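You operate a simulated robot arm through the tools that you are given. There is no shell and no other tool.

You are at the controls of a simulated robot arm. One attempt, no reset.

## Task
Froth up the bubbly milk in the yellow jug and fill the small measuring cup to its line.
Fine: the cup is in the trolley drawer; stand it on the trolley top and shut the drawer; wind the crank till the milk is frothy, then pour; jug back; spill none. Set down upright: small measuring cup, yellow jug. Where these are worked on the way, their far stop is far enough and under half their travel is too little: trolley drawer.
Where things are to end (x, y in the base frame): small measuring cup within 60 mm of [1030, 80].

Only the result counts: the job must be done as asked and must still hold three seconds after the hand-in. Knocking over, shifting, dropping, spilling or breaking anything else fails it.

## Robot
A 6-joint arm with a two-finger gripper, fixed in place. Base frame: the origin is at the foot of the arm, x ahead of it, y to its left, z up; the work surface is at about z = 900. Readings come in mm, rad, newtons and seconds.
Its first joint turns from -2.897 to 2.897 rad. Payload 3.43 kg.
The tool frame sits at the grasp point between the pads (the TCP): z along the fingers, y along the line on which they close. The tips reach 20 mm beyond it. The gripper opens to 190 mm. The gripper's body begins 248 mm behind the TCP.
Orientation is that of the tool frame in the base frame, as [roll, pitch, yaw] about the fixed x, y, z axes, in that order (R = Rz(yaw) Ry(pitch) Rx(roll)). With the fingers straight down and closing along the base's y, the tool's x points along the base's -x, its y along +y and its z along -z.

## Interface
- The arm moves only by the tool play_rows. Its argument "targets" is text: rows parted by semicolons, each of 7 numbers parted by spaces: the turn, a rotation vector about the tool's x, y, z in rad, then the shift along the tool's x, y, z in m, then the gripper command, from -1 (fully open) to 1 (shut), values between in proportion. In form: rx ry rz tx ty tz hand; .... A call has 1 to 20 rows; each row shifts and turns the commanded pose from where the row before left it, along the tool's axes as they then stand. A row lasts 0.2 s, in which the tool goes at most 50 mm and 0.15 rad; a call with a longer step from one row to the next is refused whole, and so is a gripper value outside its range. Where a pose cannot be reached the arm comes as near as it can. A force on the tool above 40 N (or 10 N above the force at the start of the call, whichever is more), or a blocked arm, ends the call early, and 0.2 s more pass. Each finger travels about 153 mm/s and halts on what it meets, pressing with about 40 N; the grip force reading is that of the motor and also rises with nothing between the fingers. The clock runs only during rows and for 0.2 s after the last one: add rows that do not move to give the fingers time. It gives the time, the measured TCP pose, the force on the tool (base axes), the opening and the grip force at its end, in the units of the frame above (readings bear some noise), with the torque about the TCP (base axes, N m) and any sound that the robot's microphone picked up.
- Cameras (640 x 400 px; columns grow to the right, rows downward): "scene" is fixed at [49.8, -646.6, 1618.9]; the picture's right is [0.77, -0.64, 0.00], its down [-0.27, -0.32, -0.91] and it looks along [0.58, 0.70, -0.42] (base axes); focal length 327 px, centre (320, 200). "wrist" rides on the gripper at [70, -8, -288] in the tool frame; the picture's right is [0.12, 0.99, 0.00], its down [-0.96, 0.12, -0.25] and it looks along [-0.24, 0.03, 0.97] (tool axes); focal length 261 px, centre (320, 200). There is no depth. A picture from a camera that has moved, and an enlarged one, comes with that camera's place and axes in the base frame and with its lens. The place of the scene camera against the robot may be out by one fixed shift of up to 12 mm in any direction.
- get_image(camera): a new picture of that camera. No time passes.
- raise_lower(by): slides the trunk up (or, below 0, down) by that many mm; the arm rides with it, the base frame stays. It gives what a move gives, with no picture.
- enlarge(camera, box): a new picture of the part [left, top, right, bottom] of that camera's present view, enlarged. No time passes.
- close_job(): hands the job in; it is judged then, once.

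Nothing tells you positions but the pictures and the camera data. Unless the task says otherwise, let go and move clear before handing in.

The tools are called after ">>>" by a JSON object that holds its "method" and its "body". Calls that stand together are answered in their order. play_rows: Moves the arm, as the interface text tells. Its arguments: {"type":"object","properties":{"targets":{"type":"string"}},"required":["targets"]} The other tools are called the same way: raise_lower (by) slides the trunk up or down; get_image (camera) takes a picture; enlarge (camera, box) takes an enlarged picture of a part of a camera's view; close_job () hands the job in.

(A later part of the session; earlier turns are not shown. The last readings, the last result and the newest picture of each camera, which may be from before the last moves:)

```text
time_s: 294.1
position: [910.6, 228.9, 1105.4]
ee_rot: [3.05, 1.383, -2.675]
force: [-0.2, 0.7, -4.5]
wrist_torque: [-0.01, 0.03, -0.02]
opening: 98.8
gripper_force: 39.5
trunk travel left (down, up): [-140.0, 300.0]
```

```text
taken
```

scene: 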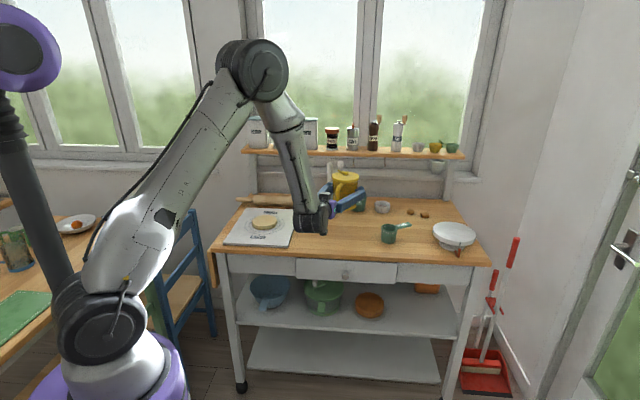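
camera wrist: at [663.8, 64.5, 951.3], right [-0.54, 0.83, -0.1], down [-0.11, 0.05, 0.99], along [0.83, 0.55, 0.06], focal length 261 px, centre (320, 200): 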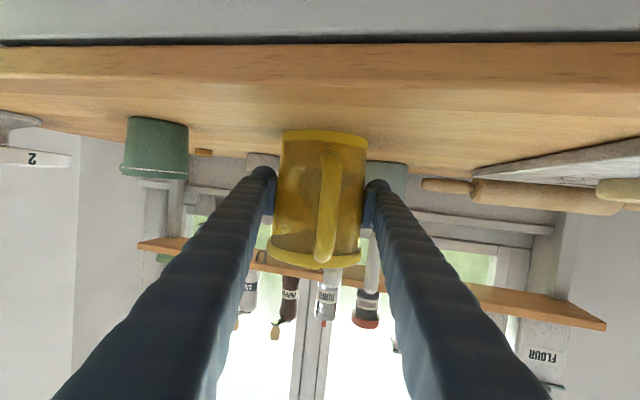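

Jug held upright at z≈1105. I'll carry it slowly sideways until its lip side is over the cup.

>>> {"method": "play_rows", "body": {"targets": "0 0 0 0.0006 -0.012 -0.003 0.4; 0 0 0 0.0011 -0.024 -0.006 0.4; 0 0 0 0.0011 -0.024 -0.006 0.4; 0 0 0 0.0011 -0.024 -0.006 0.4; 0 0 0 0.0011 -0.024 -0.006 0.4; 0 0 0 0.0011 -0.024 -0.006 0.4; 0 0 0 0.0011 -0.024 -0.006 0.4; 0 0 0 0.0011 -0.024 -0.006 0.4; 0 0 0 0.0006 -0.012 -0.003 0.4; 0 0 0 0 0 0 0.4"}}

>>> {"method": "get_image", "body": {"camera": "scene"}}

>>> {"method": "get_image", "body": {"camera": "wrist"}}

```text
time_s: 296.3
position: [973.0, 39.4, 1103.3]
ee_rot: [3.048, 1.382, -2.678]
force: [0.4, -0.5, -4.7]
wrist_torque: [-0.01, 0.01, 0.01]
opening: 98.9
gripper_force: 40.0
trunk travel left (down, up): [-140.0, 300.0]
```

```text
taken
```

scene: 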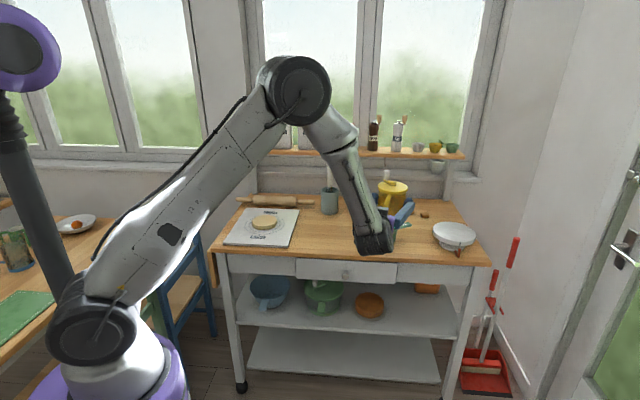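

```text
taken
camera wrist: at [725.1, -124.8, 1088.4], right [-0.54, 0.83, -0.1], down [-0.11, 0.05, 0.99], along [0.83, 0.55, 0.06], focal length 261 px, centre (320, 200)
```

wrist: 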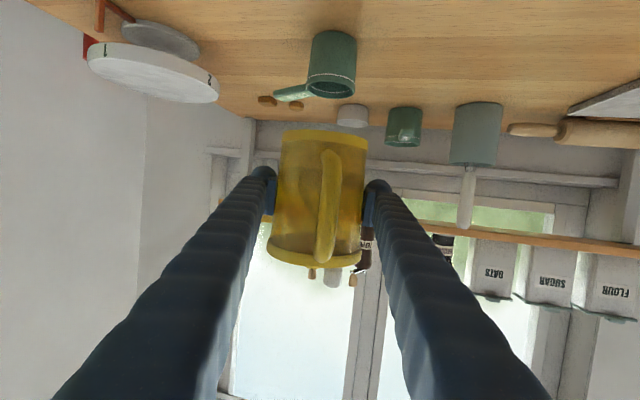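

>>> {"method": "enlarge", "body": {"camera": "wrist", "box": [250, 115, 390, 285]}}

>>> {"method": "enlarge", "body": {"camera": "wrist", "box": [260, 20, 400, 120]}}

```text
2.35 times, centred on (320, 200) of wrist
camera zoom: at [725.1, -124.8, 1088.4], right [-0.54, 0.83, -0.1], down [-0.11, 0.05, 0.99], along [0.83, 0.55, 0.06], focal length 613 px, centre (320, 200)
```

zoom: 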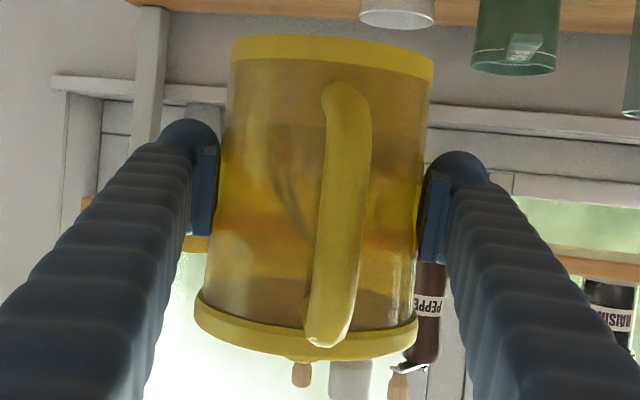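

```text
4.00 times, centred on (330, 70) of wrist
camera zoom: at [725.1, -124.8, 1088.4], right [-0.54, 0.83, -0.1], down [-0.11, 0.05, 0.99], along [0.83, 0.55, 0.06], focal length 1043 px, centre (280, 720)
```

zoom: 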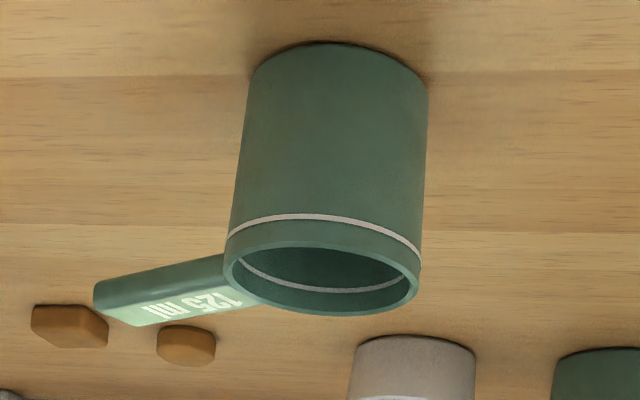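

Cup is at about (1022, 72), empty and upright. Holding the lip point fixed in space high above it, I'll tilt the jug to about 45°, short of pouring.

>>> {"method": "play_rows", "body": {"targets": "0 0.05 0 -0.0021 0 -0.0035 0.4; 0 0.1 0 -0.0043 0 -0.00694 0.4; 0 0.1 0 -0.0043 0 -0.00694 0.4; 0 0.1 0 -0.0043 0 -0.00694 0.4; 0 0.1 0 -0.0043 0 -0.00694 0.4; 0 0.1 0 -0.0043 0 -0.00694 0.4; 0 0.1 0 -0.0043 0 -0.00694 0.4; 0 0.1 0 -0.0043 0 -0.00694 0.4; 0 0.05 0 -0.0021 0 -0.0035 0.4; 0 0 0 0 0 0 0.4"}}

>>> {"method": "get_image", "body": {"camera": "scene"}}

>>> {"method": "get_image", "body": {"camera": "wrist"}}

```text
time_s: 298.5
position: [947.3, 23.0, 1161.2]
ee_rot: [3.121, 0.583, -2.594]
force: [-0.1, 0.3, -4.4]
wrist_torque: [-0.08, 0.02, -0.01]
opening: 98.8
gripper_force: 39.7
trunk travel left (down, up): [-140.0, 300.0]
```

```text
taken
```

scene: 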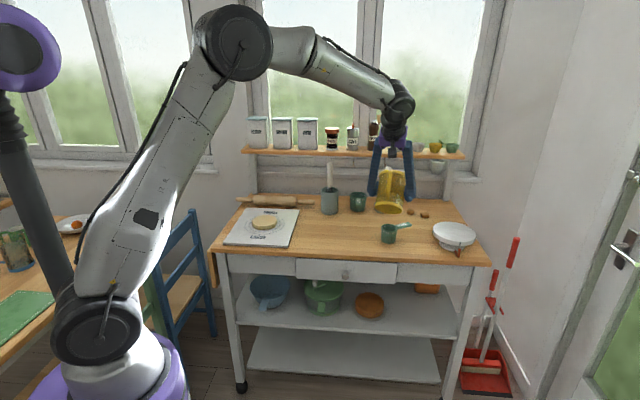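

```text
taken
camera wrist: at [768.1, -101.7, 1362.2], right [-0.61, 0.79, -0.05], down [0.51, 0.44, 0.74], along [0.61, 0.42, -0.67], focal length 261 px, centre (320, 200)
```

wrist: 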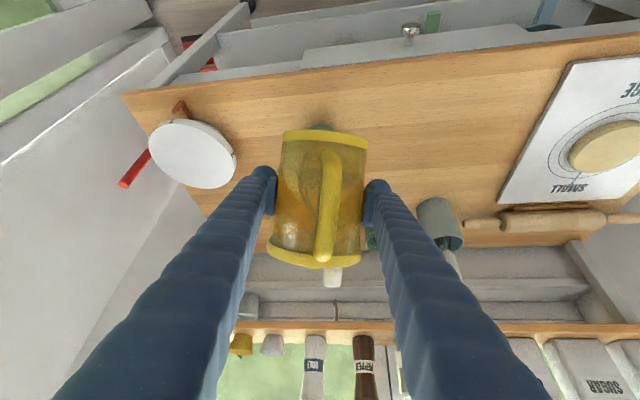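

>>> {"method": "enlarge", "body": {"camera": "wrist", "box": [250, 110, 390, 290]}}

>>> {"method": "enlarge", "body": {"camera": "scene", "box": [350, 140, 450, 260]}}

```text
2.22 times, centred on (320, 200) of wrist
camera zoom: at [768.1, -101.7, 1362.2], right [-0.61, 0.79, -0.05], down [0.51, 0.44, 0.74], along [0.61, 0.42, -0.67], focal length 579 px, centre (320, 200)
```

zoom: 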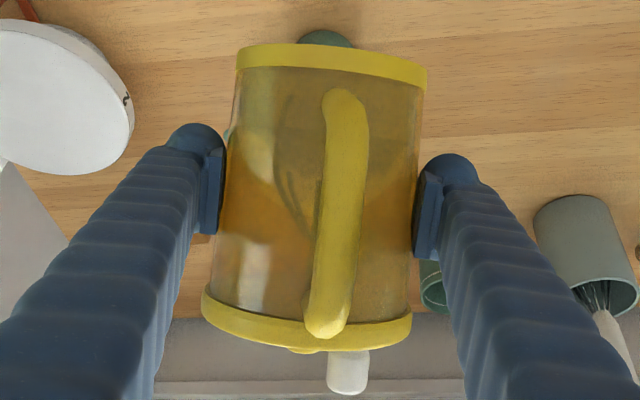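

```text
3.33 times, centred on (400, 200) of scene
camera zoom: at [49.8, -646.6, 1618.9], right [0.77, -0.64, 0.0], down [-0.27, -0.32, -0.91], along [0.58, 0.7, -0.42], focal length 1089 px, centre (53, 200)
```

zoom: 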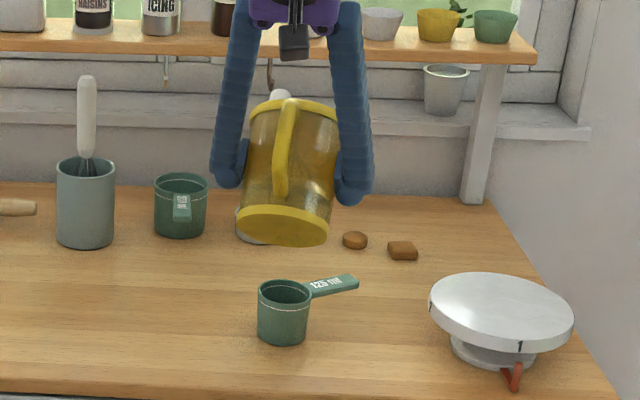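

The scene camera looks along the present pour direction, so the jug would hide the cup. I'll swing the jug about the vertical through the lip by −61° so that the cup stays visible from the side while pouring.

>>> {"method": "play_rows", "body": {"targets": "0.0737 0 0.1117 -0.00061 0.0109 0.0004 0.4; 0.0737 0 0.1117 -0.00061 0.0109 0.0004 0.4; 0.0737 0 0.1117 -0.00061 0.0109 0.0004 0.4; 0.0737 0 0.1117 -0.00061 0.0109 0.0004 0.4; 0.0737 0 0.1117 -0.00061 0.0109 0.0004 0.4; 0.0737 0 0.1117 -0.00061 0.0109 0.0004 0.4; 0.0737 0 0.1117 -0.00061 0.0109 0.0004 0.4; 0.0737 0 0.1117 -0.00061 0.0109 0.0004 0.4; 0 0 0 0 0 0 0.4"}}

>>> {"method": "enlarge", "body": {"camera": "scene", "box": [330, 120, 470, 260]}}

>>> {"method": "get_image", "body": {"camera": "wrist"}}

```text
time_s: 300.5
position: [946.3, 107.9, 1161.3]
ee_rot: [3.133, 0.57, 2.622]
force: [-0.5, 0.9, -4.3]
wrist_torque: [-0.08, 0.05, -0.07]
opening: 98.4
gripper_force: 39.4
trunk travel left (down, up): [-140.0, 300.0]
```

```text
2.86 times, centred on (400, 190) of scene
camera zoom: at [49.8, -646.6, 1618.9], right [0.77, -0.64, 0.0], down [-0.27, -0.32, -0.91], along [0.58, 0.7, -0.42], focal length 933 px, centre (91, 229)
```

zoom: 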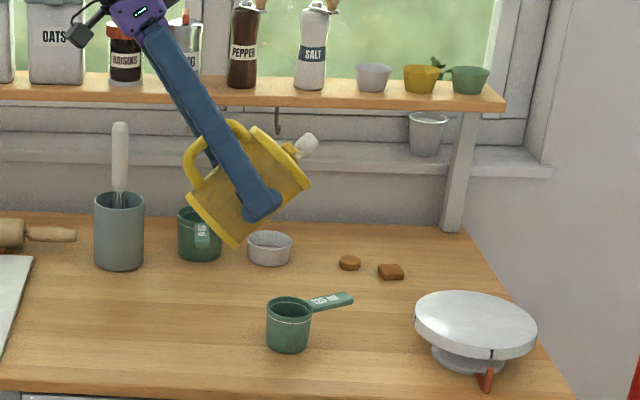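

```text
taken
camera wrist: at [753.6, 203.8, 1365.8], right [0.4, 0.91, -0.06], down [0.64, -0.24, 0.73], along [0.65, -0.33, -0.68], focal length 261 px, centre (320, 200)
```

wrist: 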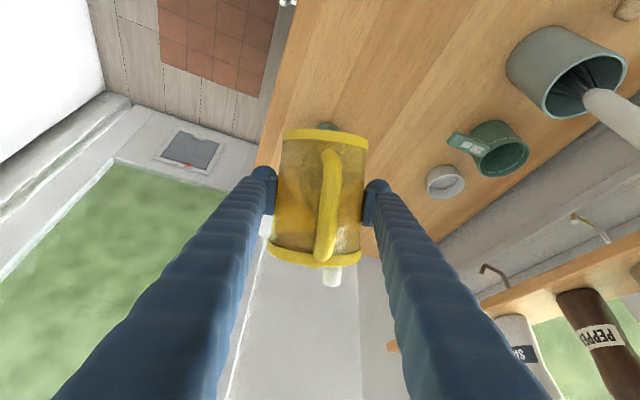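

Now the cup is in clear view beside the jug. I'll lower straight down until the lip is about 45 mm above the cup's rim.

>>> {"method": "play_rows", "body": {"targets": "0 0 0 0.0025 0.003 -0.0016 0.4; 0 0 0 0.0025 0.003 -0.0016 0.4; 0 0 0 0.0108 0 0.01684 0.4; 0 0 0 0.0108 0 0.01684 0.4; 0 0 0 0.0108 0 0.01684 0.4; 0 0 0 0.0108 0 0.01684 0.4; 0 0 0 0.0108 0 0.01684 0.4; 0 0 0 0.0108 0 0.01684 0.4; 0 0 0 0.0108 0 0.01684 0.4; 0 0 0 0 0 0 0.4"}}

>>> {"method": "enlarge", "body": {"camera": "scene", "box": [340, 170, 440, 260]}}

```text
time_s: 302.7
position: [941.7, 117.4, 1020.2]
ee_rot: [3.132, 0.569, 2.624]
force: [0.5, 0.0, -4.9]
wrist_torque: [-0.01, 0.06, -0.04]
opening: 98.3
gripper_force: 39.9
trunk travel left (down, up): [-140.0, 300.0]
```

```text
4.44 times, centred on (390, 215) of scene
camera zoom: at [49.8, -646.6, 1618.9], right [0.77, -0.64, 0.0], down [-0.27, -0.32, -0.91], along [0.58, 0.7, -0.42], focal length 1452 px, centre (9, 133)
```

zoom: 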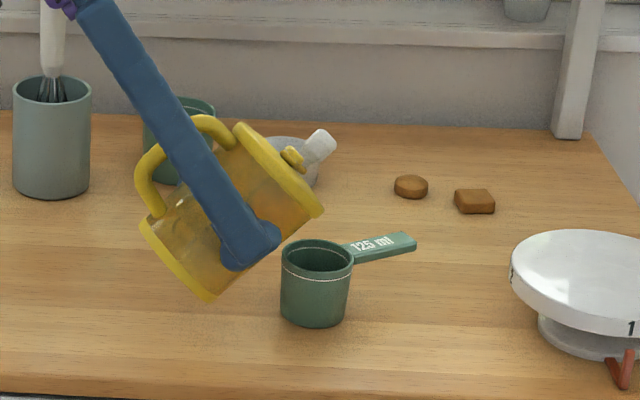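

>>> {"method": "play_rows", "body": {"targets": "0 0 0 -0.0042 0 0.0027 0.4; 0 0 0 0.0097 0 0.0151 0.4; 0 0.05 0 -0.00206 0 -0.00352 0.4; 0 0.05 0 -0.00206 0 -0.00352 0.4; 0 0.05 0 -0.00206 0 -0.00352 0.4; 0 0 0 0 0 0 0.4"}}

>>> {"method": "enlarge", "body": {"camera": "scene", "box": [350, 190, 430, 250]}}

```text
time_s: 304.1
position: [947.7, 113.1, 1015.8]
ee_rot: [3.131, 0.416, 2.623]
force: [-0.6, 0.2, -4.9]
wrist_torque: [0.07, 0.05, 0.02]
opening: 98.4
gripper_force: 39.9
trunk travel left (down, up): [-140.0, 300.0]
```

```text
6.67 times, centred on (390, 220) of scene
camera zoom: at [49.8, -646.6, 1618.9], right [0.77, -0.64, 0.0], down [-0.27, -0.32, -0.91], along [0.58, 0.7, -0.42], focal length 2178 px, centre (-147, 67)
```

zoom: 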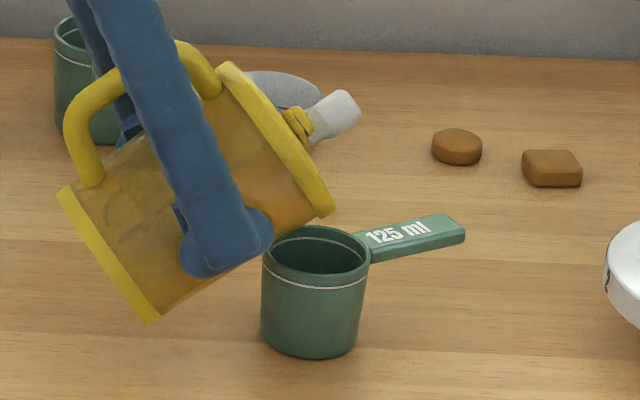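

>>> {"method": "play_rows", "body": {"targets": "0 0 0 0.00605 0 0.0137 0.4; 0 0.03 0 -0.00122 0 -0.00213 0.4; 0 0.03 0 -0.00122 0 -0.00213 0.4; 0 0 0 0 0 0 0.4; 0 0 0 0 0 0 0.4"}}

>>> {"method": "enlarge", "body": {"camera": "scene", "box": [350, 190, 430, 250]}}

```text
time_s: 305.3
position: [948.4, 113.5, 1006.1]
ee_rot: [3.133, 0.358, 2.624]
force: [0.8, -0.2, -5.0]
wrist_torque: [-0.04, -0.02, 0.0]
opening: 98.5
gripper_force: 39.8
trunk travel left (down, up): [-140.0, 300.0]
```

```text
6.67 times, centred on (390, 220) of scene
camera zoom: at [49.8, -646.6, 1618.9], right [0.77, -0.64, 0.0], down [-0.27, -0.32, -0.91], along [0.58, 0.7, -0.42], focal length 2178 px, centre (-147, 67)
```

zoom: 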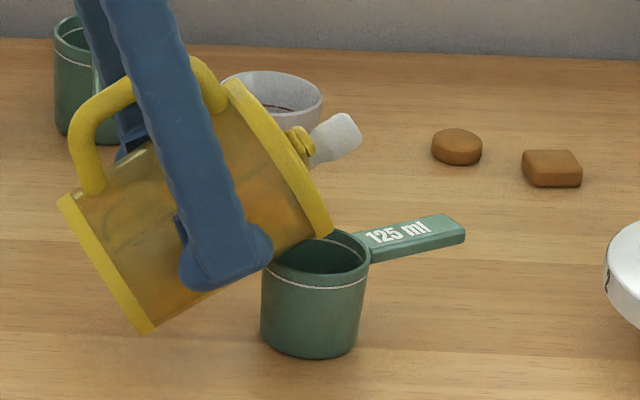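

>>> {"method": "play_rows", "body": {"targets": "0 0.03 0 -0.00122 0 -0.00213 0.4; 0 0.03 0 -0.00122 0 -0.00213 0.4; 0 0 0 0 0 0 0.4; 0 0 0 0 0 0 0.4"}}

>>> {"method": "enlarge", "body": {"camera": "scene", "box": [350, 190, 430, 250]}}

```text
time_s: 306.3
position: [948.3, 113.1, 1010.1]
ee_rot: [3.132, 0.299, 2.625]
force: [1.3, -0.2, -4.2]
wrist_torque: [0.01, 0.03, -0.02]
opening: 98.7
gripper_force: 40.3
trunk travel left (down, up): [-140.0, 300.0]
```

```text
6.67 times, centred on (390, 220) of scene
camera zoom: at [49.8, -646.6, 1618.9], right [0.77, -0.64, 0.0], down [-0.27, -0.32, -0.91], along [0.58, 0.7, -0.42], focal length 2178 px, centre (-147, 67)
```

zoom: 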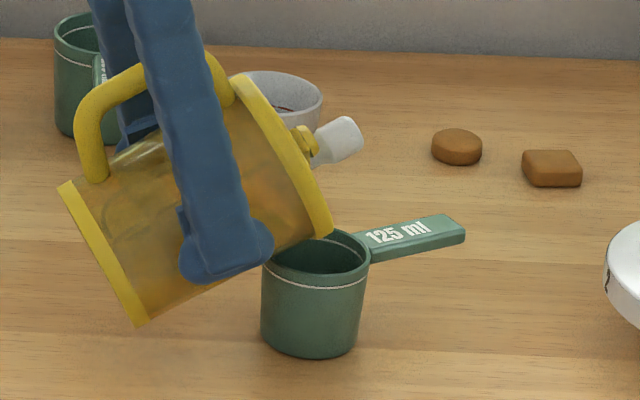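

>>> {"method": "play_rows", "body": {"targets": "0 0.03 0 -0.00122 0 -0.00213 0.4; 0 0 0 0 0 0 0.4; 0 0 0 0 0 0 0.4"}}

>>> {"method": "enlarge", "body": {"camera": "scene", "box": [350, 190, 430, 250]}}

```text
time_s: 307.1
position: [949.6, 112.9, 1012.8]
ee_rot: [3.133, 0.269, 2.627]
force: [0.0, 0.7, -5.8]
wrist_torque: [0.03, 0.03, 0.02]
opening: 98.5
gripper_force: 40.6
trunk travel left (down, up): [-140.0, 300.0]
```

```text
6.67 times, centred on (390, 220) of scene
camera zoom: at [49.8, -646.6, 1618.9], right [0.77, -0.64, 0.0], down [-0.27, -0.32, -0.91], along [0.58, 0.7, -0.42], focal length 2178 px, centre (-147, 67)
```

zoom: 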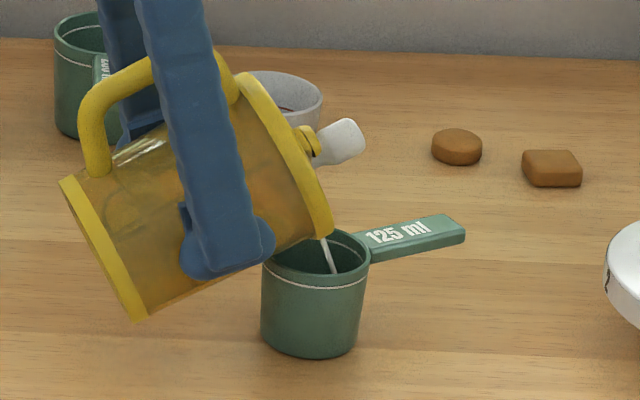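

Milk has begun to run in a thin white stream into the cup. I'll hold and watch the level.

>>> {"method": "play_rows", "body": {"targets": "0 0 0 0 0 0 0.4; 0 0 0 0 0 0 0.4; 0 0 0 0 0 0 0.4; 0 0 0 0 0 0 0.4"}}

>>> {"method": "enlarge", "body": {"camera": "scene", "box": [370, 205, 420, 245]}}

```text
time_s: 308.1
position: [949.6, 113.2, 1010.3]
ee_rot: [3.133, 0.27, 2.627]
force: [0.7, -0.1, -5.0]
wrist_torque: [0.01, 0.04, 0.01]
opening: 98.5
gripper_force: 39.7
trunk travel left (down, up): [-140.0, 300.0]
```

```text
10.00 times, centred on (395, 225) of scene
camera zoom: at [49.8, -646.6, 1618.9], right [0.77, -0.64, 0.0], down [-0.27, -0.32, -0.91], along [0.58, 0.7, -0.42], focal length 3267 px, centre (-430, -50)
```

zoom: 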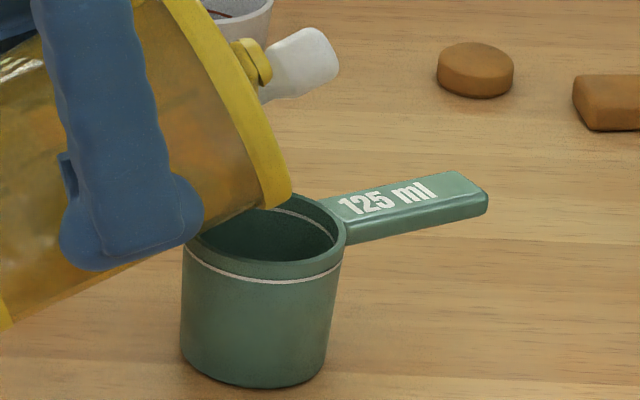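

The stream stopped when the tilt stopped, so I can dose it by small tilt steps.

>>> {"method": "play_rows", "body": {"targets": "0 0.03 0 -0.00122 0 -0.00213 0.4; 0 0 0 0 0 0 0.4"}}

>>> {"method": "enlarge", "body": {"camera": "scene", "box": [370, 205, 420, 245]}}

>>> {"method": "play_rows", "body": {"targets": "0 0 0 0 0 0 0.4; 0 0 0 0 0 0 0.4; 0 0 0 0 0 0 0.4"}}

>>> {"method": "enlarge", "body": {"camera": "scene", "box": [370, 205, 420, 245]}}

```text
time_s: 308.7
position: [950.6, 112.1, 1014.9]
ee_rot: [3.132, 0.236, 2.627]
force: [-0.2, 0.1, -4.5]
wrist_torque: [0.05, 0.09, 0.0]
opening: 98.2
gripper_force: 40.0
trunk travel left (down, up): [-140.0, 300.0]
```

```text
10.00 times, centred on (395, 225) of scene
camera zoom: at [49.8, -646.6, 1618.9], right [0.77, -0.64, 0.0], down [-0.27, -0.32, -0.91], along [0.58, 0.7, -0.42], focal length 3267 px, centre (-430, -50)
```

zoom: 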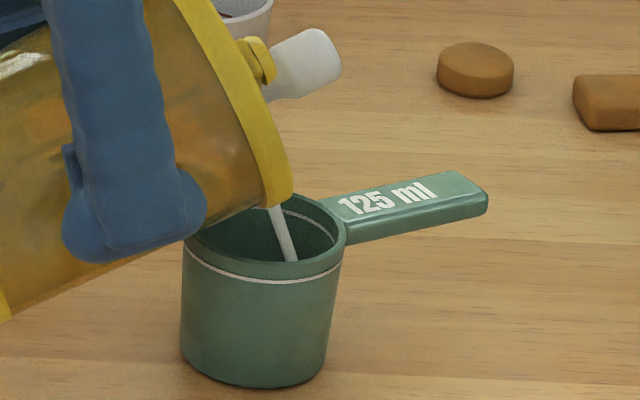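

```text
time_s: 309.5
position: [950.5, 112.6, 1014.2]
ee_rot: [3.134, 0.238, 2.626]
force: [0.7, 0.0, -4.6]
wrist_torque: [0.04, 0.01, 0.03]
opening: 98.4
gripper_force: 40.0
trunk travel left (down, up): [-140.0, 300.0]
```

```text
10.00 times, centred on (395, 225) of scene
camera zoom: at [49.8, -646.6, 1618.9], right [0.77, -0.64, 0.0], down [-0.27, -0.32, -0.91], along [0.58, 0.7, -0.42], focal length 3267 px, centre (-430, -50)
```

zoom: 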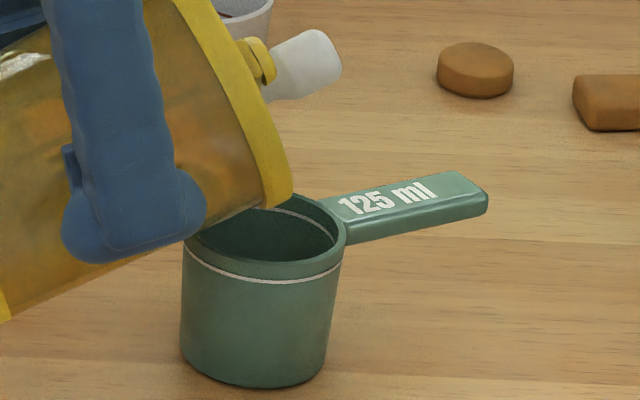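

>>> {"method": "play_rows", "body": {"targets": "0 0.03 0 -0.00122 0 -0.00213 0.4; 0 0 0 0 0 0 0.4; 0 0 0 0 0 0 0.4; 0 0 0 0 0 0 0.4; 0 0.03 0 -0.00122 0 -0.00213 0.4; 0 0 0 0 0 0 0.4; 0 0 0 0 0 0 0.4; 0 0 0 0 0 0 0.4"}}

>>> {"method": "enlarge", "body": {"camera": "scene", "box": [370, 205, 420, 245]}}

```text
time_s: 311.3
position: [951.2, 112.1, 1018.7]
ee_rot: [3.133, 0.179, 2.627]
force: [-0.2, 0.6, -3.5]
wrist_torque: [0.01, 0.06, 0.0]
opening: 98.5
gripper_force: 39.6
trunk travel left (down, up): [-140.0, 300.0]
```

```text
10.00 times, centred on (395, 225) of scene
camera zoom: at [49.8, -646.6, 1618.9], right [0.77, -0.64, 0.0], down [-0.27, -0.32, -0.91], along [0.58, 0.7, -0.42], focal length 3267 px, centre (-430, -50)
```

zoom: 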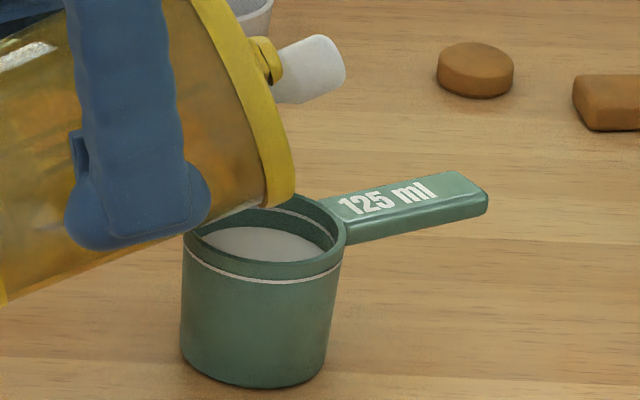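

The milk is now close to the line. Zooming in for the exact level.

>>> {"method": "enlarge", "body": {"camera": "scene", "box": [384, 220, 408, 238]}}

```text
16.00 times, centred on (396, 229) of scene
camera zoom: at [49.8, -646.6, 1618.9], right [0.77, -0.64, 0.0], down [-0.27, -0.32, -0.91], along [0.58, 0.7, -0.42], focal length 5227 px, centre (-896, -264)
```

zoom: 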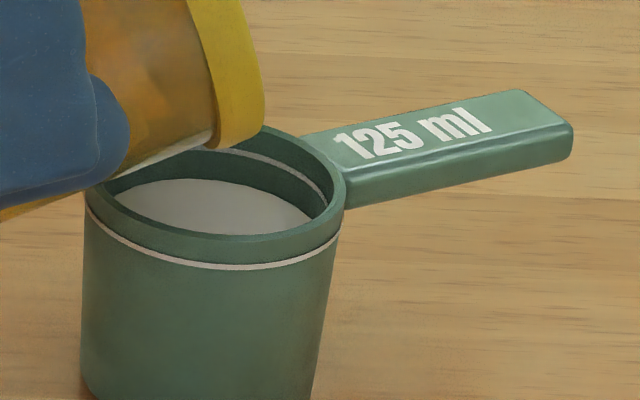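

The milk is about 8 mm under the inner line (roughly 20 ml short). I'll tilt in finer steps now.

>>> {"method": "play_rows", "body": {"targets": "0 0.012 0 -0.00048 0 -0.00086 0.4; 0 0 0 0 0 0 0.4; 0 0 0 0 0 0 0.4; 0 0 0 0 0 0 0.4; 0 0 0 0 0 0 0.4"}}

>>> {"method": "enlarge", "body": {"camera": "scene", "box": [384, 220, 408, 238]}}

```text
time_s: 312.5
position: [952.2, 111.8, 1020.6]
ee_rot: [3.135, 0.165, 2.626]
force: [-0.1, -0.5, -3.1]
wrist_torque: [0.05, 0.01, -0.01]
opening: 98.3
gripper_force: 39.8
trunk travel left (down, up): [-140.0, 300.0]
```

```text
16.00 times, centred on (396, 229) of scene
camera zoom: at [49.8, -646.6, 1618.9], right [0.77, -0.64, 0.0], down [-0.27, -0.32, -0.91], along [0.58, 0.7, -0.42], focal length 5227 px, centre (-896, -264)
```

zoom: 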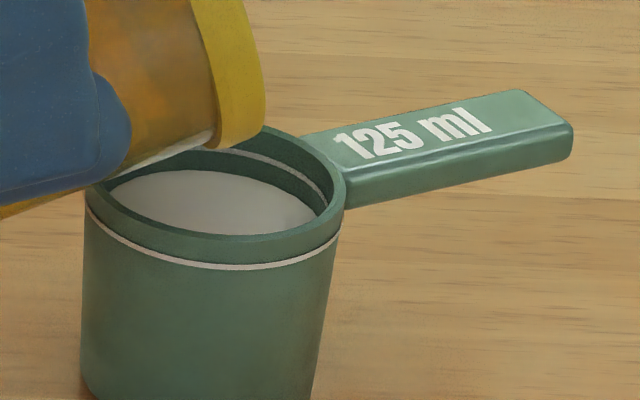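

>>> {"method": "play_rows", "body": {"targets": "0 0.014 0 -0.00056 0 -0.001 0.4; 0 0 0 0 0 0 0.4; 0 0 0 0 0 0 0.4; 0 0 0 0 0 0 0.4; 0 0 0 0 0 0 0.4"}}

>>> {"method": "enlarge", "body": {"camera": "scene", "box": [384, 220, 408, 238]}}

```text
time_s: 313.7
position: [952.7, 110.7, 1020.8]
ee_rot: [3.132, 0.15, 2.625]
force: [-0.5, 0.4, -3.4]
wrist_torque: [0.0, 0.06, 0.02]
opening: 98.4
gripper_force: 40.5
trunk travel left (down, up): [-140.0, 300.0]
```

```text
16.00 times, centred on (396, 229) of scene
camera zoom: at [49.8, -646.6, 1618.9], right [0.77, -0.64, 0.0], down [-0.27, -0.32, -0.91], along [0.58, 0.7, -0.42], focal length 5227 px, centre (-896, -264)
```

zoom: 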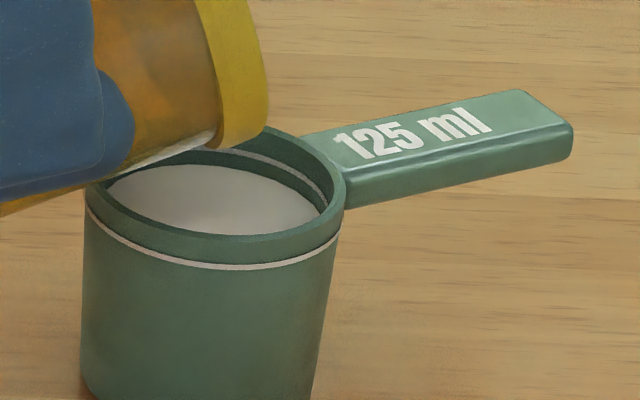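

>>> {"method": "play_rows", "body": {"targets": "0 0.018 0 -0.00072 0 -0.00128 0.4; 0 0 0 0 0 0 0.4; 0 0 0 0 0 0 0.4; 0 0 0 0 0 0 0.4; 0 0 0 0 0 0 0.4"}}

>>> {"method": "enlarge", "body": {"camera": "scene", "box": [384, 220, 408, 238]}}

```text
time_s: 314.9
position: [953.1, 111.0, 1022.8]
ee_rot: [3.133, 0.134, 2.627]
force: [-0.7, -0.1, -3.3]
wrist_torque: [-0.02, 0.04, -0.01]
opening: 98.2
gripper_force: 40.1
trunk travel left (down, up): [-140.0, 300.0]
```

```text
16.00 times, centred on (396, 229) of scene
camera zoom: at [49.8, -646.6, 1618.9], right [0.77, -0.64, 0.0], down [-0.27, -0.32, -0.91], along [0.58, 0.7, -0.42], focal length 5227 px, centre (-896, -264)
```

zoom: 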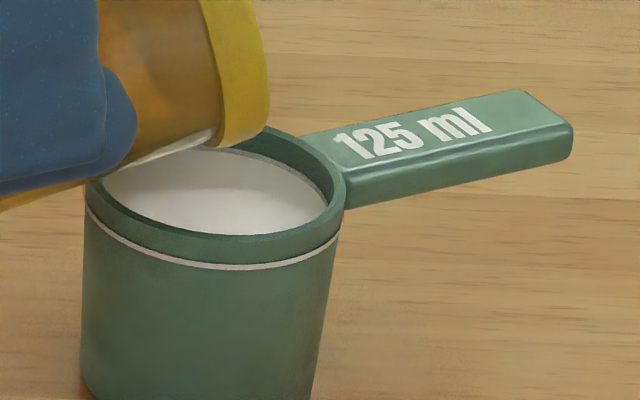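

The milk surface now meets the line. I'll tilt the jug back at once, holding the lip over the cup.

>>> {"method": "play_rows", "body": {"targets": "0 -0.1 0 0.00358 0 0.00734 0.4; 0 -0.1 0 0.00358 0 0.00734 0.4; 0 -0.1 0 0.00358 0 0.00734 0.4; 0 0 0 0 0 0 0.4"}}

>>> {"method": "enlarge", "body": {"camera": "scene", "box": [384, 220, 408, 238]}}

>>> {"method": "enlarge", "body": {"camera": "scene", "box": [350, 190, 430, 250]}}

```text
time_s: 315.9
position: [947.2, 113.0, 999.4]
ee_rot: [3.131, 0.434, 2.625]
force: [-0.6, 0.3, -3.2]
wrist_torque: [0.0, 0.03, 0.0]
opening: 98.2
gripper_force: 39.6
trunk travel left (down, up): [-140.0, 300.0]
```

```text
16.00 times, centred on (396, 229) of scene
camera zoom: at [49.8, -646.6, 1618.9], right [0.77, -0.64, 0.0], down [-0.27, -0.32, -0.91], along [0.58, 0.7, -0.42], focal length 5227 px, centre (-896, -264)
```

zoom: 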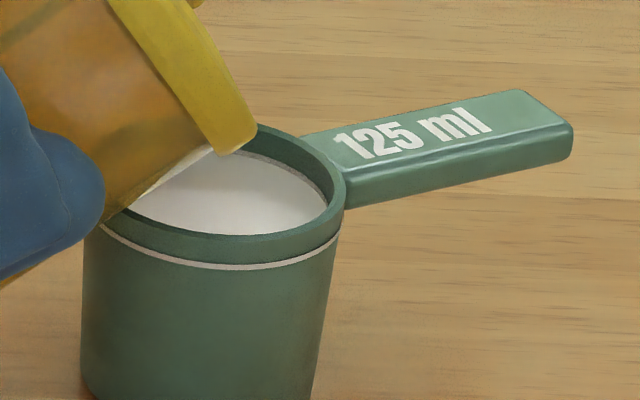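

```text
6.67 times, centred on (390, 220) of scene
camera zoom: at [49.8, -646.6, 1618.9], right [0.77, -0.64, 0.0], down [-0.27, -0.32, -0.91], along [0.58, 0.7, -0.42], focal length 2178 px, centre (-147, 67)
```

zoom: 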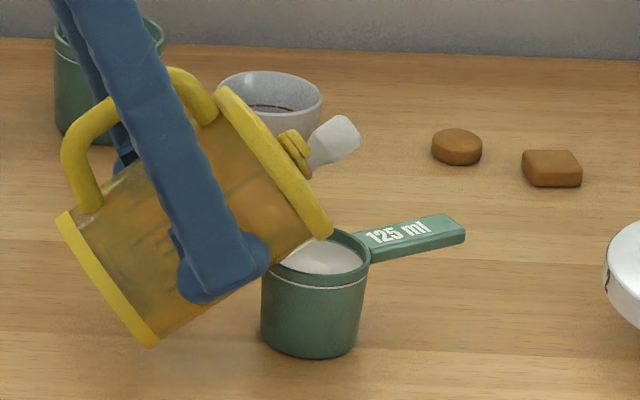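

No drips. I'll lift the jug well clear of the cup first.

>>> {"method": "play_rows", "body": {"targets": "0 0 0 -0.0063 0 -0.0136 0.4; 0 0 0 -0.0126 0 -0.0272 0.4; 0 0 0 -0.0126 0 -0.0272 0.4; 0 0 0 -0.0126 0 -0.0272 0.4; 0 0 0 -0.0126 0 -0.0272 0.4; 0 0 0 -0.0063 0 -0.0136 0.4; 0 0 0 0 0 0 0.4"}}

>>> {"method": "enlarge", "body": {"camera": "scene", "box": [384, 220, 408, 238]}}

>>> {"method": "enlarge", "body": {"camera": "scene", "box": [330, 150, 450, 260]}}

```text
time_s: 317.5
position: [949.5, 112.6, 1149.1]
ee_rot: [3.133, 0.434, 2.626]
force: [0.6, -0.9, -3.3]
wrist_torque: [0.04, 0.09, 0.01]
opening: 98.1
gripper_force: 40.1
trunk travel left (down, up): [-140.0, 300.0]
```

```text
16.00 times, centred on (396, 229) of scene
camera zoom: at [49.8, -646.6, 1618.9], right [0.77, -0.64, 0.0], down [-0.27, -0.32, -0.91], along [0.58, 0.7, -0.42], focal length 5227 px, centre (-896, -264)
```

zoom: 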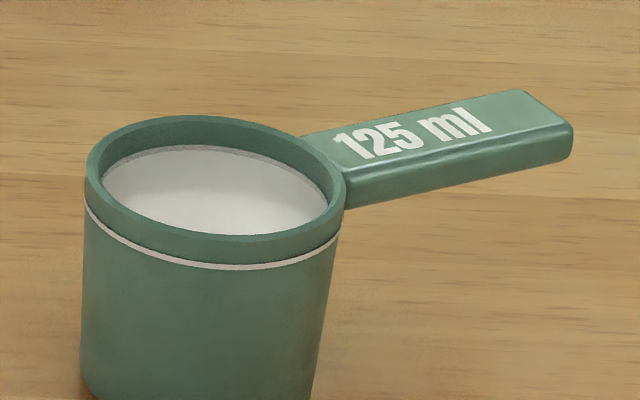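

```text
3.64 times, centred on (390, 205) of scene
camera zoom: at [49.8, -646.6, 1618.9], right [0.77, -0.64, 0.0], down [-0.27, -0.32, -0.91], along [0.58, 0.7, -0.42], focal length 1188 px, centre (66, 182)
```

zoom: 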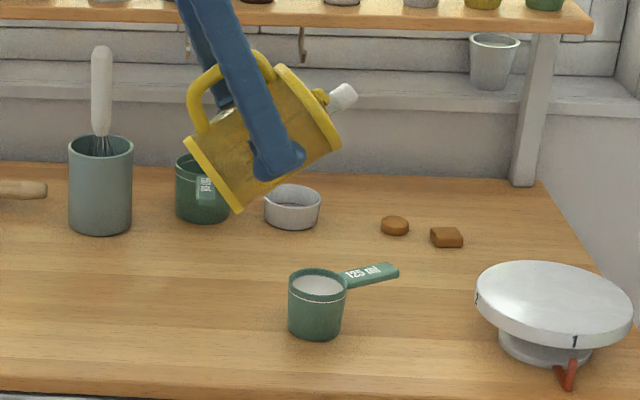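

The cup is filled right to its line with nothing spilled. Let me look at the milk's surface closely.

>>> {"method": "enlarge", "body": {"camera": "scene", "box": [386, 224, 400, 234]}}

>>> {"method": "get_image", "body": {"camera": "wrist"}}

```text
16.00 times, centred on (393, 229) of scene
camera zoom: at [49.8, -646.6, 1618.9], right [0.77, -0.64, 0.0], down [-0.27, -0.32, -0.91], along [0.58, 0.7, -0.42], focal length 5227 px, centre (-848, -264)
```

zoom: 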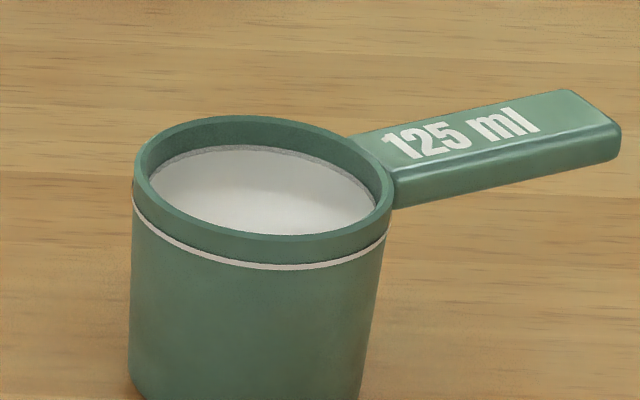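

```text
taken
camera wrist: at [782.7, 194.5, 1380.5], right [0.39, 0.92, -0.04], down [0.72, -0.28, 0.63], along [0.57, -0.28, -0.78], focal length 261 px, centre (320, 200)
```

wrist: 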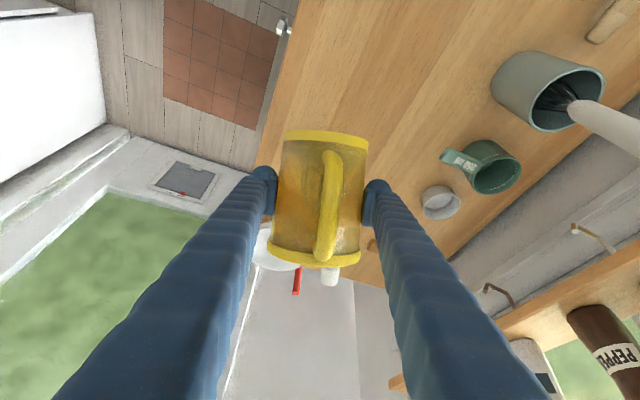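

The level is spot on. Now I'll swing the jug back to the earlier heading and set it upright, high above the table.

>>> {"method": "play_rows", "body": {"targets": "-0.0562 0 -0.1211 -0.00066 -0.0109 0.0003 0.4; -0.0562 0 -0.1211 -0.00066 -0.0109 0.0003 0.4; -0.0562 0 -0.1211 -0.00066 -0.0109 0.0003 0.4; -0.0562 0 -0.1211 -0.00066 -0.0109 0.0003 0.4; -0.0562 0 -0.1211 -0.00066 -0.0109 0.0003 0.4; -0.0562 0 -0.1211 -0.00066 -0.0109 0.0003 0.4; -0.0562 0 -0.1211 -0.00066 -0.0109 0.0003 0.4; -0.0562 0 -0.1211 -0.00066 -0.0109 0.0003 0.4; 0 0 0 0 0 0 0.4"}}

```text
time_s: 319.5
position: [947.3, 28.4, 1149.7]
ee_rot: [3.137, 0.442, -2.587]
force: [0.2, -0.2, -4.2]
wrist_torque: [0.08, 0.05, 0.05]
opening: 98.3
gripper_force: 40.0
trunk travel left (down, up): [-140.0, 300.0]
```

>>> {"method": "play_rows", "body": {"targets": "0 -0.1 0 0.00358 0 0.00734 0.4; 0 -0.1 0 0.00358 0 0.00734 0.4; 0 -0.1 0 0.00358 0 0.00734 0.4; 0 -0.1 0 0.00358 0 0.00734 0.4; 0 -0.1 0 0.00358 0 0.00734 0.4; 0 -0.1 0 0.00358 0 0.00734 0.4; 0 -0.1 0 0.00358 0 0.00734 0.4; 0 -0.1 0 0.00358 0 0.00734 0.4; 0 -0.1 0 0.00358 0 0.00734 0.4; 0 -0.04 0 0.00152 0 0.00289 0.4; 0 0 0 0 0 0 0.4"}}

>>> {"method": "enlarge", "body": {"camera": "scene", "box": [320, 140, 460, 260]}}

>>> {"method": "get_image", "body": {"camera": "wrist"}}

```text
time_s: 321.9
position: [974.4, 44.5, 1081.0]
ee_rot: [3.121, 1.383, -2.609]
force: [0.5, -0.2, -2.7]
wrist_torque: [0.01, 0.03, -0.02]
opening: 98.1
gripper_force: 39.8
trunk travel left (down, up): [-140.0, 300.0]
```

```text
3.33 times, centred on (390, 200) of scene
camera zoom: at [49.8, -646.6, 1618.9], right [0.77, -0.64, 0.0], down [-0.27, -0.32, -0.91], along [0.58, 0.7, -0.42], focal length 1089 px, centre (87, 200)
```

zoom: 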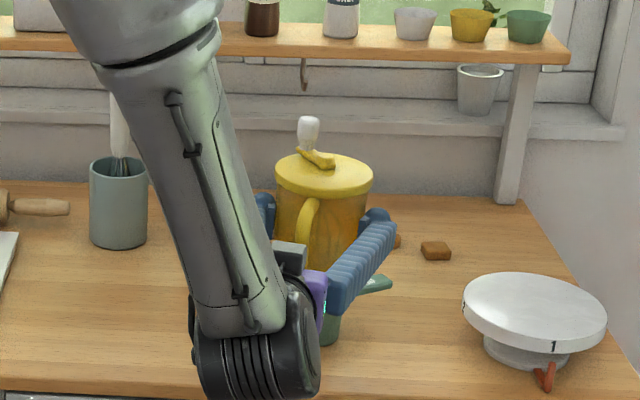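

```text
taken
camera wrist: at [725.7, -118.4, 1066.0], right [-0.54, 0.83, -0.11], down [-0.11, 0.06, 0.99], along [0.83, 0.55, 0.06], focal length 261 px, centre (320, 200)
```

wrist: 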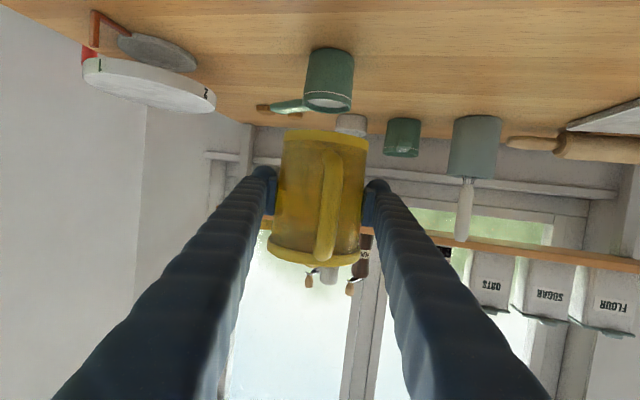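

The jug is upright. I'll level the last fraction of a degree, carry it back over its old place, and turn it to its original heading.

>>> {"method": "play_rows", "body": {"targets": "0 0 0.0126 0 0 0 0.4; 0 0 0 -0.0004 0.0121 0.0019 0.4; 0 0 0 -0.00072 0.0242 0.0038 0.4; 0 0 0 -0.00072 0.0242 0.0038 0.4; 0 0 0 -0.00072 0.0242 0.0038 0.4; 0 0 0 -0.00072 0.0242 0.0038 0.4; 0 0 0 -0.00072 0.0242 0.0038 0.4; 0 0 0 -0.00072 0.0242 0.0038 0.4; 0 0 0 -0.00072 0.0242 0.0038 0.4; 0 0 0 -0.00072 0.0242 0.0038 0.4; 0 0 0 -0.0004 0.0121 0.0019 0.4; 0 0 0 0 0 0 0.4"}}

>>> {"method": "play_rows", "body": {"targets": "-0.0647 0 -0.0123 0 0 0 0.4; -0.0647 0 -0.0123 0 0 0 0.4; -0.0647 0 -0.0123 0 0 0 0.4; -0.0647 0 -0.0123 0 0 0 0.4; 0 0 0 0 0 0 0.4"}}

>>> {"method": "get_image", "body": {"camera": "scene"}}

```text
time_s: 324.5
position: [894.9, 249.8, 1089.1]
ee_rot: [3.003, 1.374, -2.721]
force: [-0.2, -0.4, -2.9]
wrist_torque: [-0.02, 0.05, -0.01]
opening: 97.7
gripper_force: 39.4
out of reach, approached as far as the arm can: row 11
trunk travel left (down, up): [-140.0, 300.0]
```

```text
time_s: 325.7
position: [893.4, 247.4, 1089.1]
ee_rot: [3.048, 1.385, -2.416]
force: [-1.0, 0.3, -3.2]
wrist_torque: [-0.02, -0.01, 0.04]
opening: 98.0
gripper_force: 40.1
trunk travel left (down, up): [-140.0, 300.0]
```

```text
taken
```

scene: 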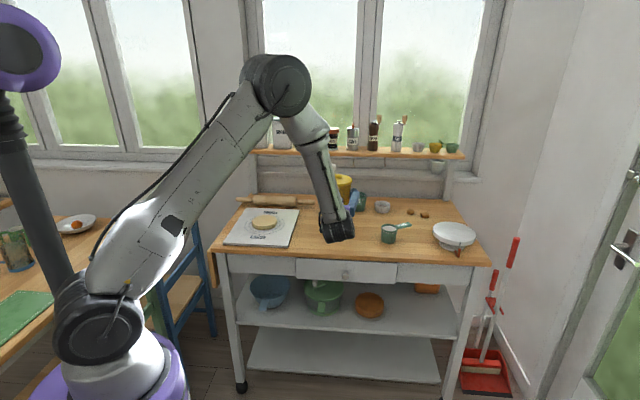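

>>> {"method": "play_rows", "body": {"targets": "-0.0647 0 -0.0123 0 0 0 0.4; -0.0647 0 -0.0123 0 0 0 0.4; -0.0647 0 -0.0123 0 0 0 0.4; -0.0647 0 -0.0123 0 0 0 0.4; 0 0 0 0 0 0 0.4"}}

>>> {"method": "get_image", "body": {"camera": "wrist"}}

>>> {"method": "enlarge", "body": {"camera": "scene", "box": [280, 150, 430, 270]}}

```text
time_s: 326.9
position: [894.0, 246.9, 1089.7]
ee_rot: [3.056, 1.39, -2.146]
force: [0.0, 0.5, -4.0]
wrist_torque: [-0.03, 0.02, 0.02]
opening: 97.9
gripper_force: 39.9
trunk travel left (down, up): [-140.0, 300.0]
```

```text
taken
camera wrist: at [761.7, -17.2, 1072.8], right [-0.89, 0.45, -0.1], down [-0.12, -0.02, 0.99], along [0.44, 0.89, 0.07], focal length 261 px, centre (320, 200)
```

wrist: 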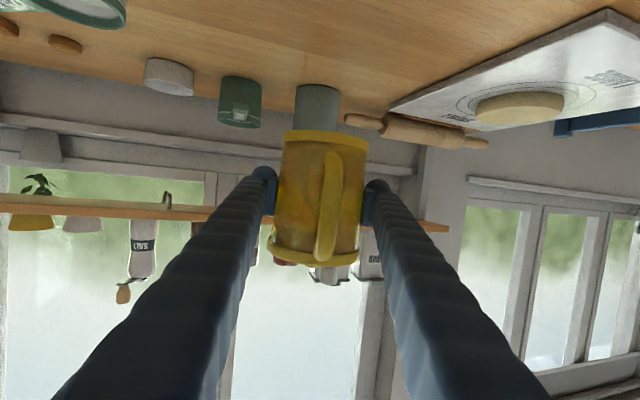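

```text
3.33 times, centred on (355, 210) of scene
camera zoom: at [49.8, -646.6, 1618.9], right [0.77, -0.64, 0.0], down [-0.27, -0.32, -0.91], along [0.58, 0.7, -0.42], focal length 1089 px, centre (203, 167)
```

zoom: 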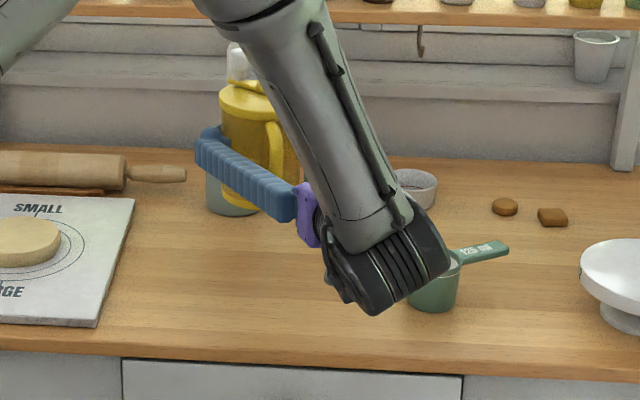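

Facing the original heading now (handle about −118°). Lowering with the trunk toward the table.

>>> {"method": "raise_lower", "body": {"by": -112}}

>>> {"method": "enlarge", "body": {"camera": "scene", "box": [280, 170, 430, 290]}}

>>> {"method": "get_image", "body": {"camera": "wrist"}}

```text
time_s: 328.3
position: [894.3, 248.3, 979.1]
ee_rot: [3.058, 1.39, -2.143]
force: [0.4, -0.3, -3.6]
wrist_torque: [-0.06, 0.01, -0.03]
opening: 98.0
gripper_force: 39.7
trunk travel left (down, up): [-28.0, 412.0]
```

```text
3.33 times, centred on (355, 230) of scene
camera zoom: at [49.8, -646.6, 1618.9], right [0.77, -0.64, 0.0], down [-0.27, -0.32, -0.91], along [0.58, 0.7, -0.42], focal length 1089 px, centre (203, 100)
```

zoom: 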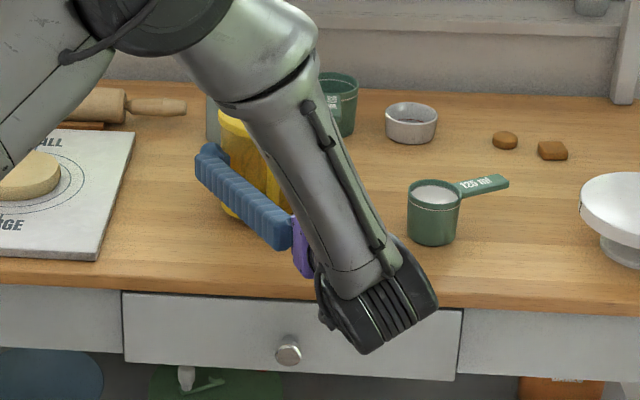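

```text
taken
camera wrist: at [761.3, -17.1, 961.2], right [-0.89, 0.45, -0.1], down [-0.12, -0.02, 0.99], along [0.45, 0.89, 0.07], focal length 261 px, centre (320, 200)
```

wrist: 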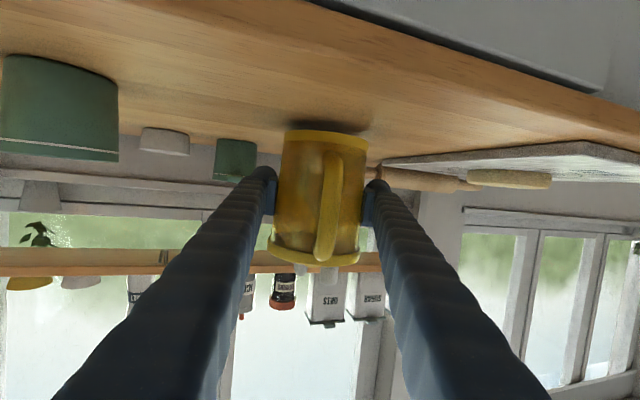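

>>> {"method": "raise_lower", "body": {"by": -9}}

>>> {"method": "raise_lower", "body": {"by": -2}}

```text
time_s: 328.9
position: [894.1, 247.6, 969.6]
ee_rot: [3.057, 1.39, -2.146]
force: [0.0, 0.5, -3.7]
wrist_torque: [-0.08, 0.03, 0.0]
opening: 97.7
gripper_force: 39.7
trunk travel left (down, up): [-19.0, 421.0]
```

```text
time_s: 329.4
position: [893.1, 247.9, 966.8]
ee_rot: [3.058, 1.392, -2.146]
force: [0.0, 0.8, -1.6]
wrist_torque: [-0.08, -0.09, 0.01]
opening: 98.0
gripper_force: 40.0
trunk travel left (down, up): [-17.0, 423.0]
```

>>> {"method": "raise_lower", "body": {"by": -1}}

>>> {"method": "get_image", "body": {"camera": "wrist"}}

```text
time_s: 329.9
position: [894.8, 247.2, 967.6]
ee_rot: [3.06, 1.391, -2.14]
force: [0.5, -0.1, 4.5]
wrist_torque: [-0.24, -0.32, 0.04]
opening: 97.6
gripper_force: 39.9
trunk travel left (down, up): [-16.0, 424.0]
```

```text
taken
camera wrist: at [761.3, -17.1, 949.6], right [-0.89, 0.45, -0.1], down [-0.12, -0.02, 0.99], along [0.44, 0.89, 0.07], focal length 261 px, centre (320, 200)
```

wrist: 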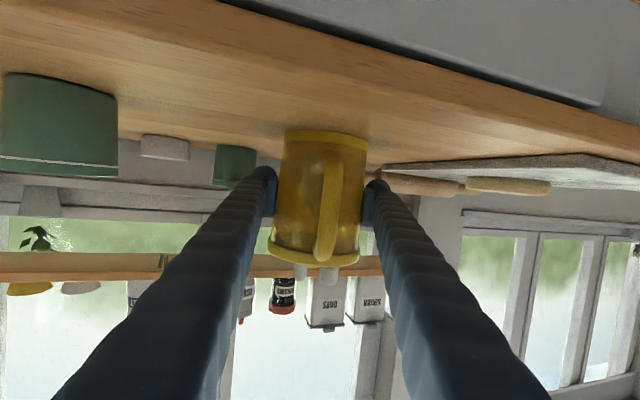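

The jug rests on the table. Releasing and backing straight out.

>>> {"method": "play_rows", "body": {"targets": "0 0 0 0 0 0 0.1; 0 0 0 0 0 0 -0.1; 0 0 0 0 0 0 -0.3; 0 0 0 0 0 0 -0.6; 0 0 0 0 0 0 -0.9; 0 0 0 0 0 0 -0.9; 0 0 0 0 0 -0.02 -0.9; 0 0 0 0 0 -0.03 -0.9; 0 0 0 0 0 -0.04 -0.9; 0 0 0 0 0 -0.04 -0.9; 0 0 0 0 0 0 -0.9"}}

>>> {"method": "get_image", "body": {"camera": "wrist"}}

>>> {"method": "get_image", "body": {"camera": "scene"}}

```text
time_s: 332.3
position: [833.2, 133.1, 991.5]
ee_rot: [3.055, 1.393, -2.145]
force: [0.1, -1.1, -0.1]
wrist_torque: [-0.01, 0.0, 0.02]
opening: 180.8
gripper_force: 0.1
trunk travel left (down, up): [-16.0, 424.0]
```

```text
taken
camera wrist: at [700.5, -131.2, 973.2], right [-0.89, 0.45, -0.1], down [-0.12, -0.02, 0.99], along [0.44, 0.89, 0.07], focal length 261 px, centre (320, 200)
```

wrist: 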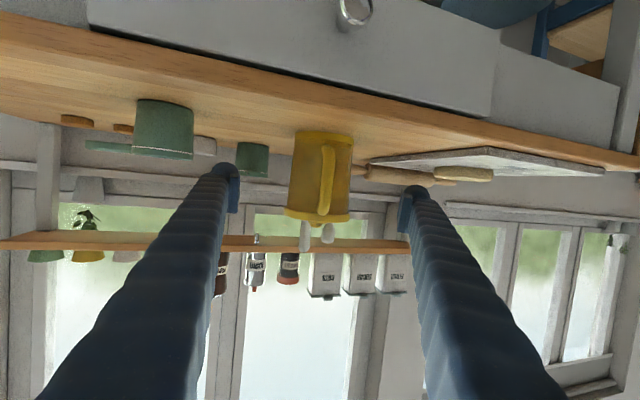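

```text
taken
```

scene: 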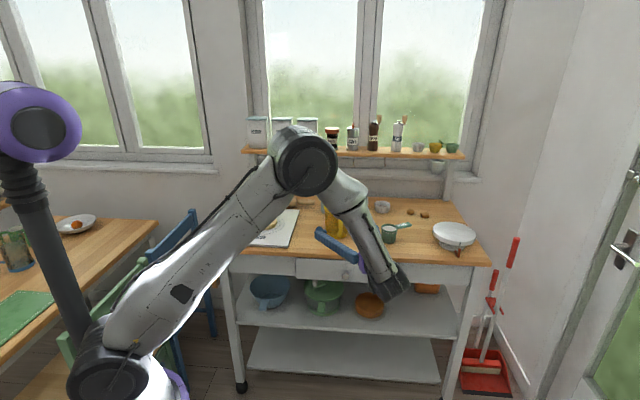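

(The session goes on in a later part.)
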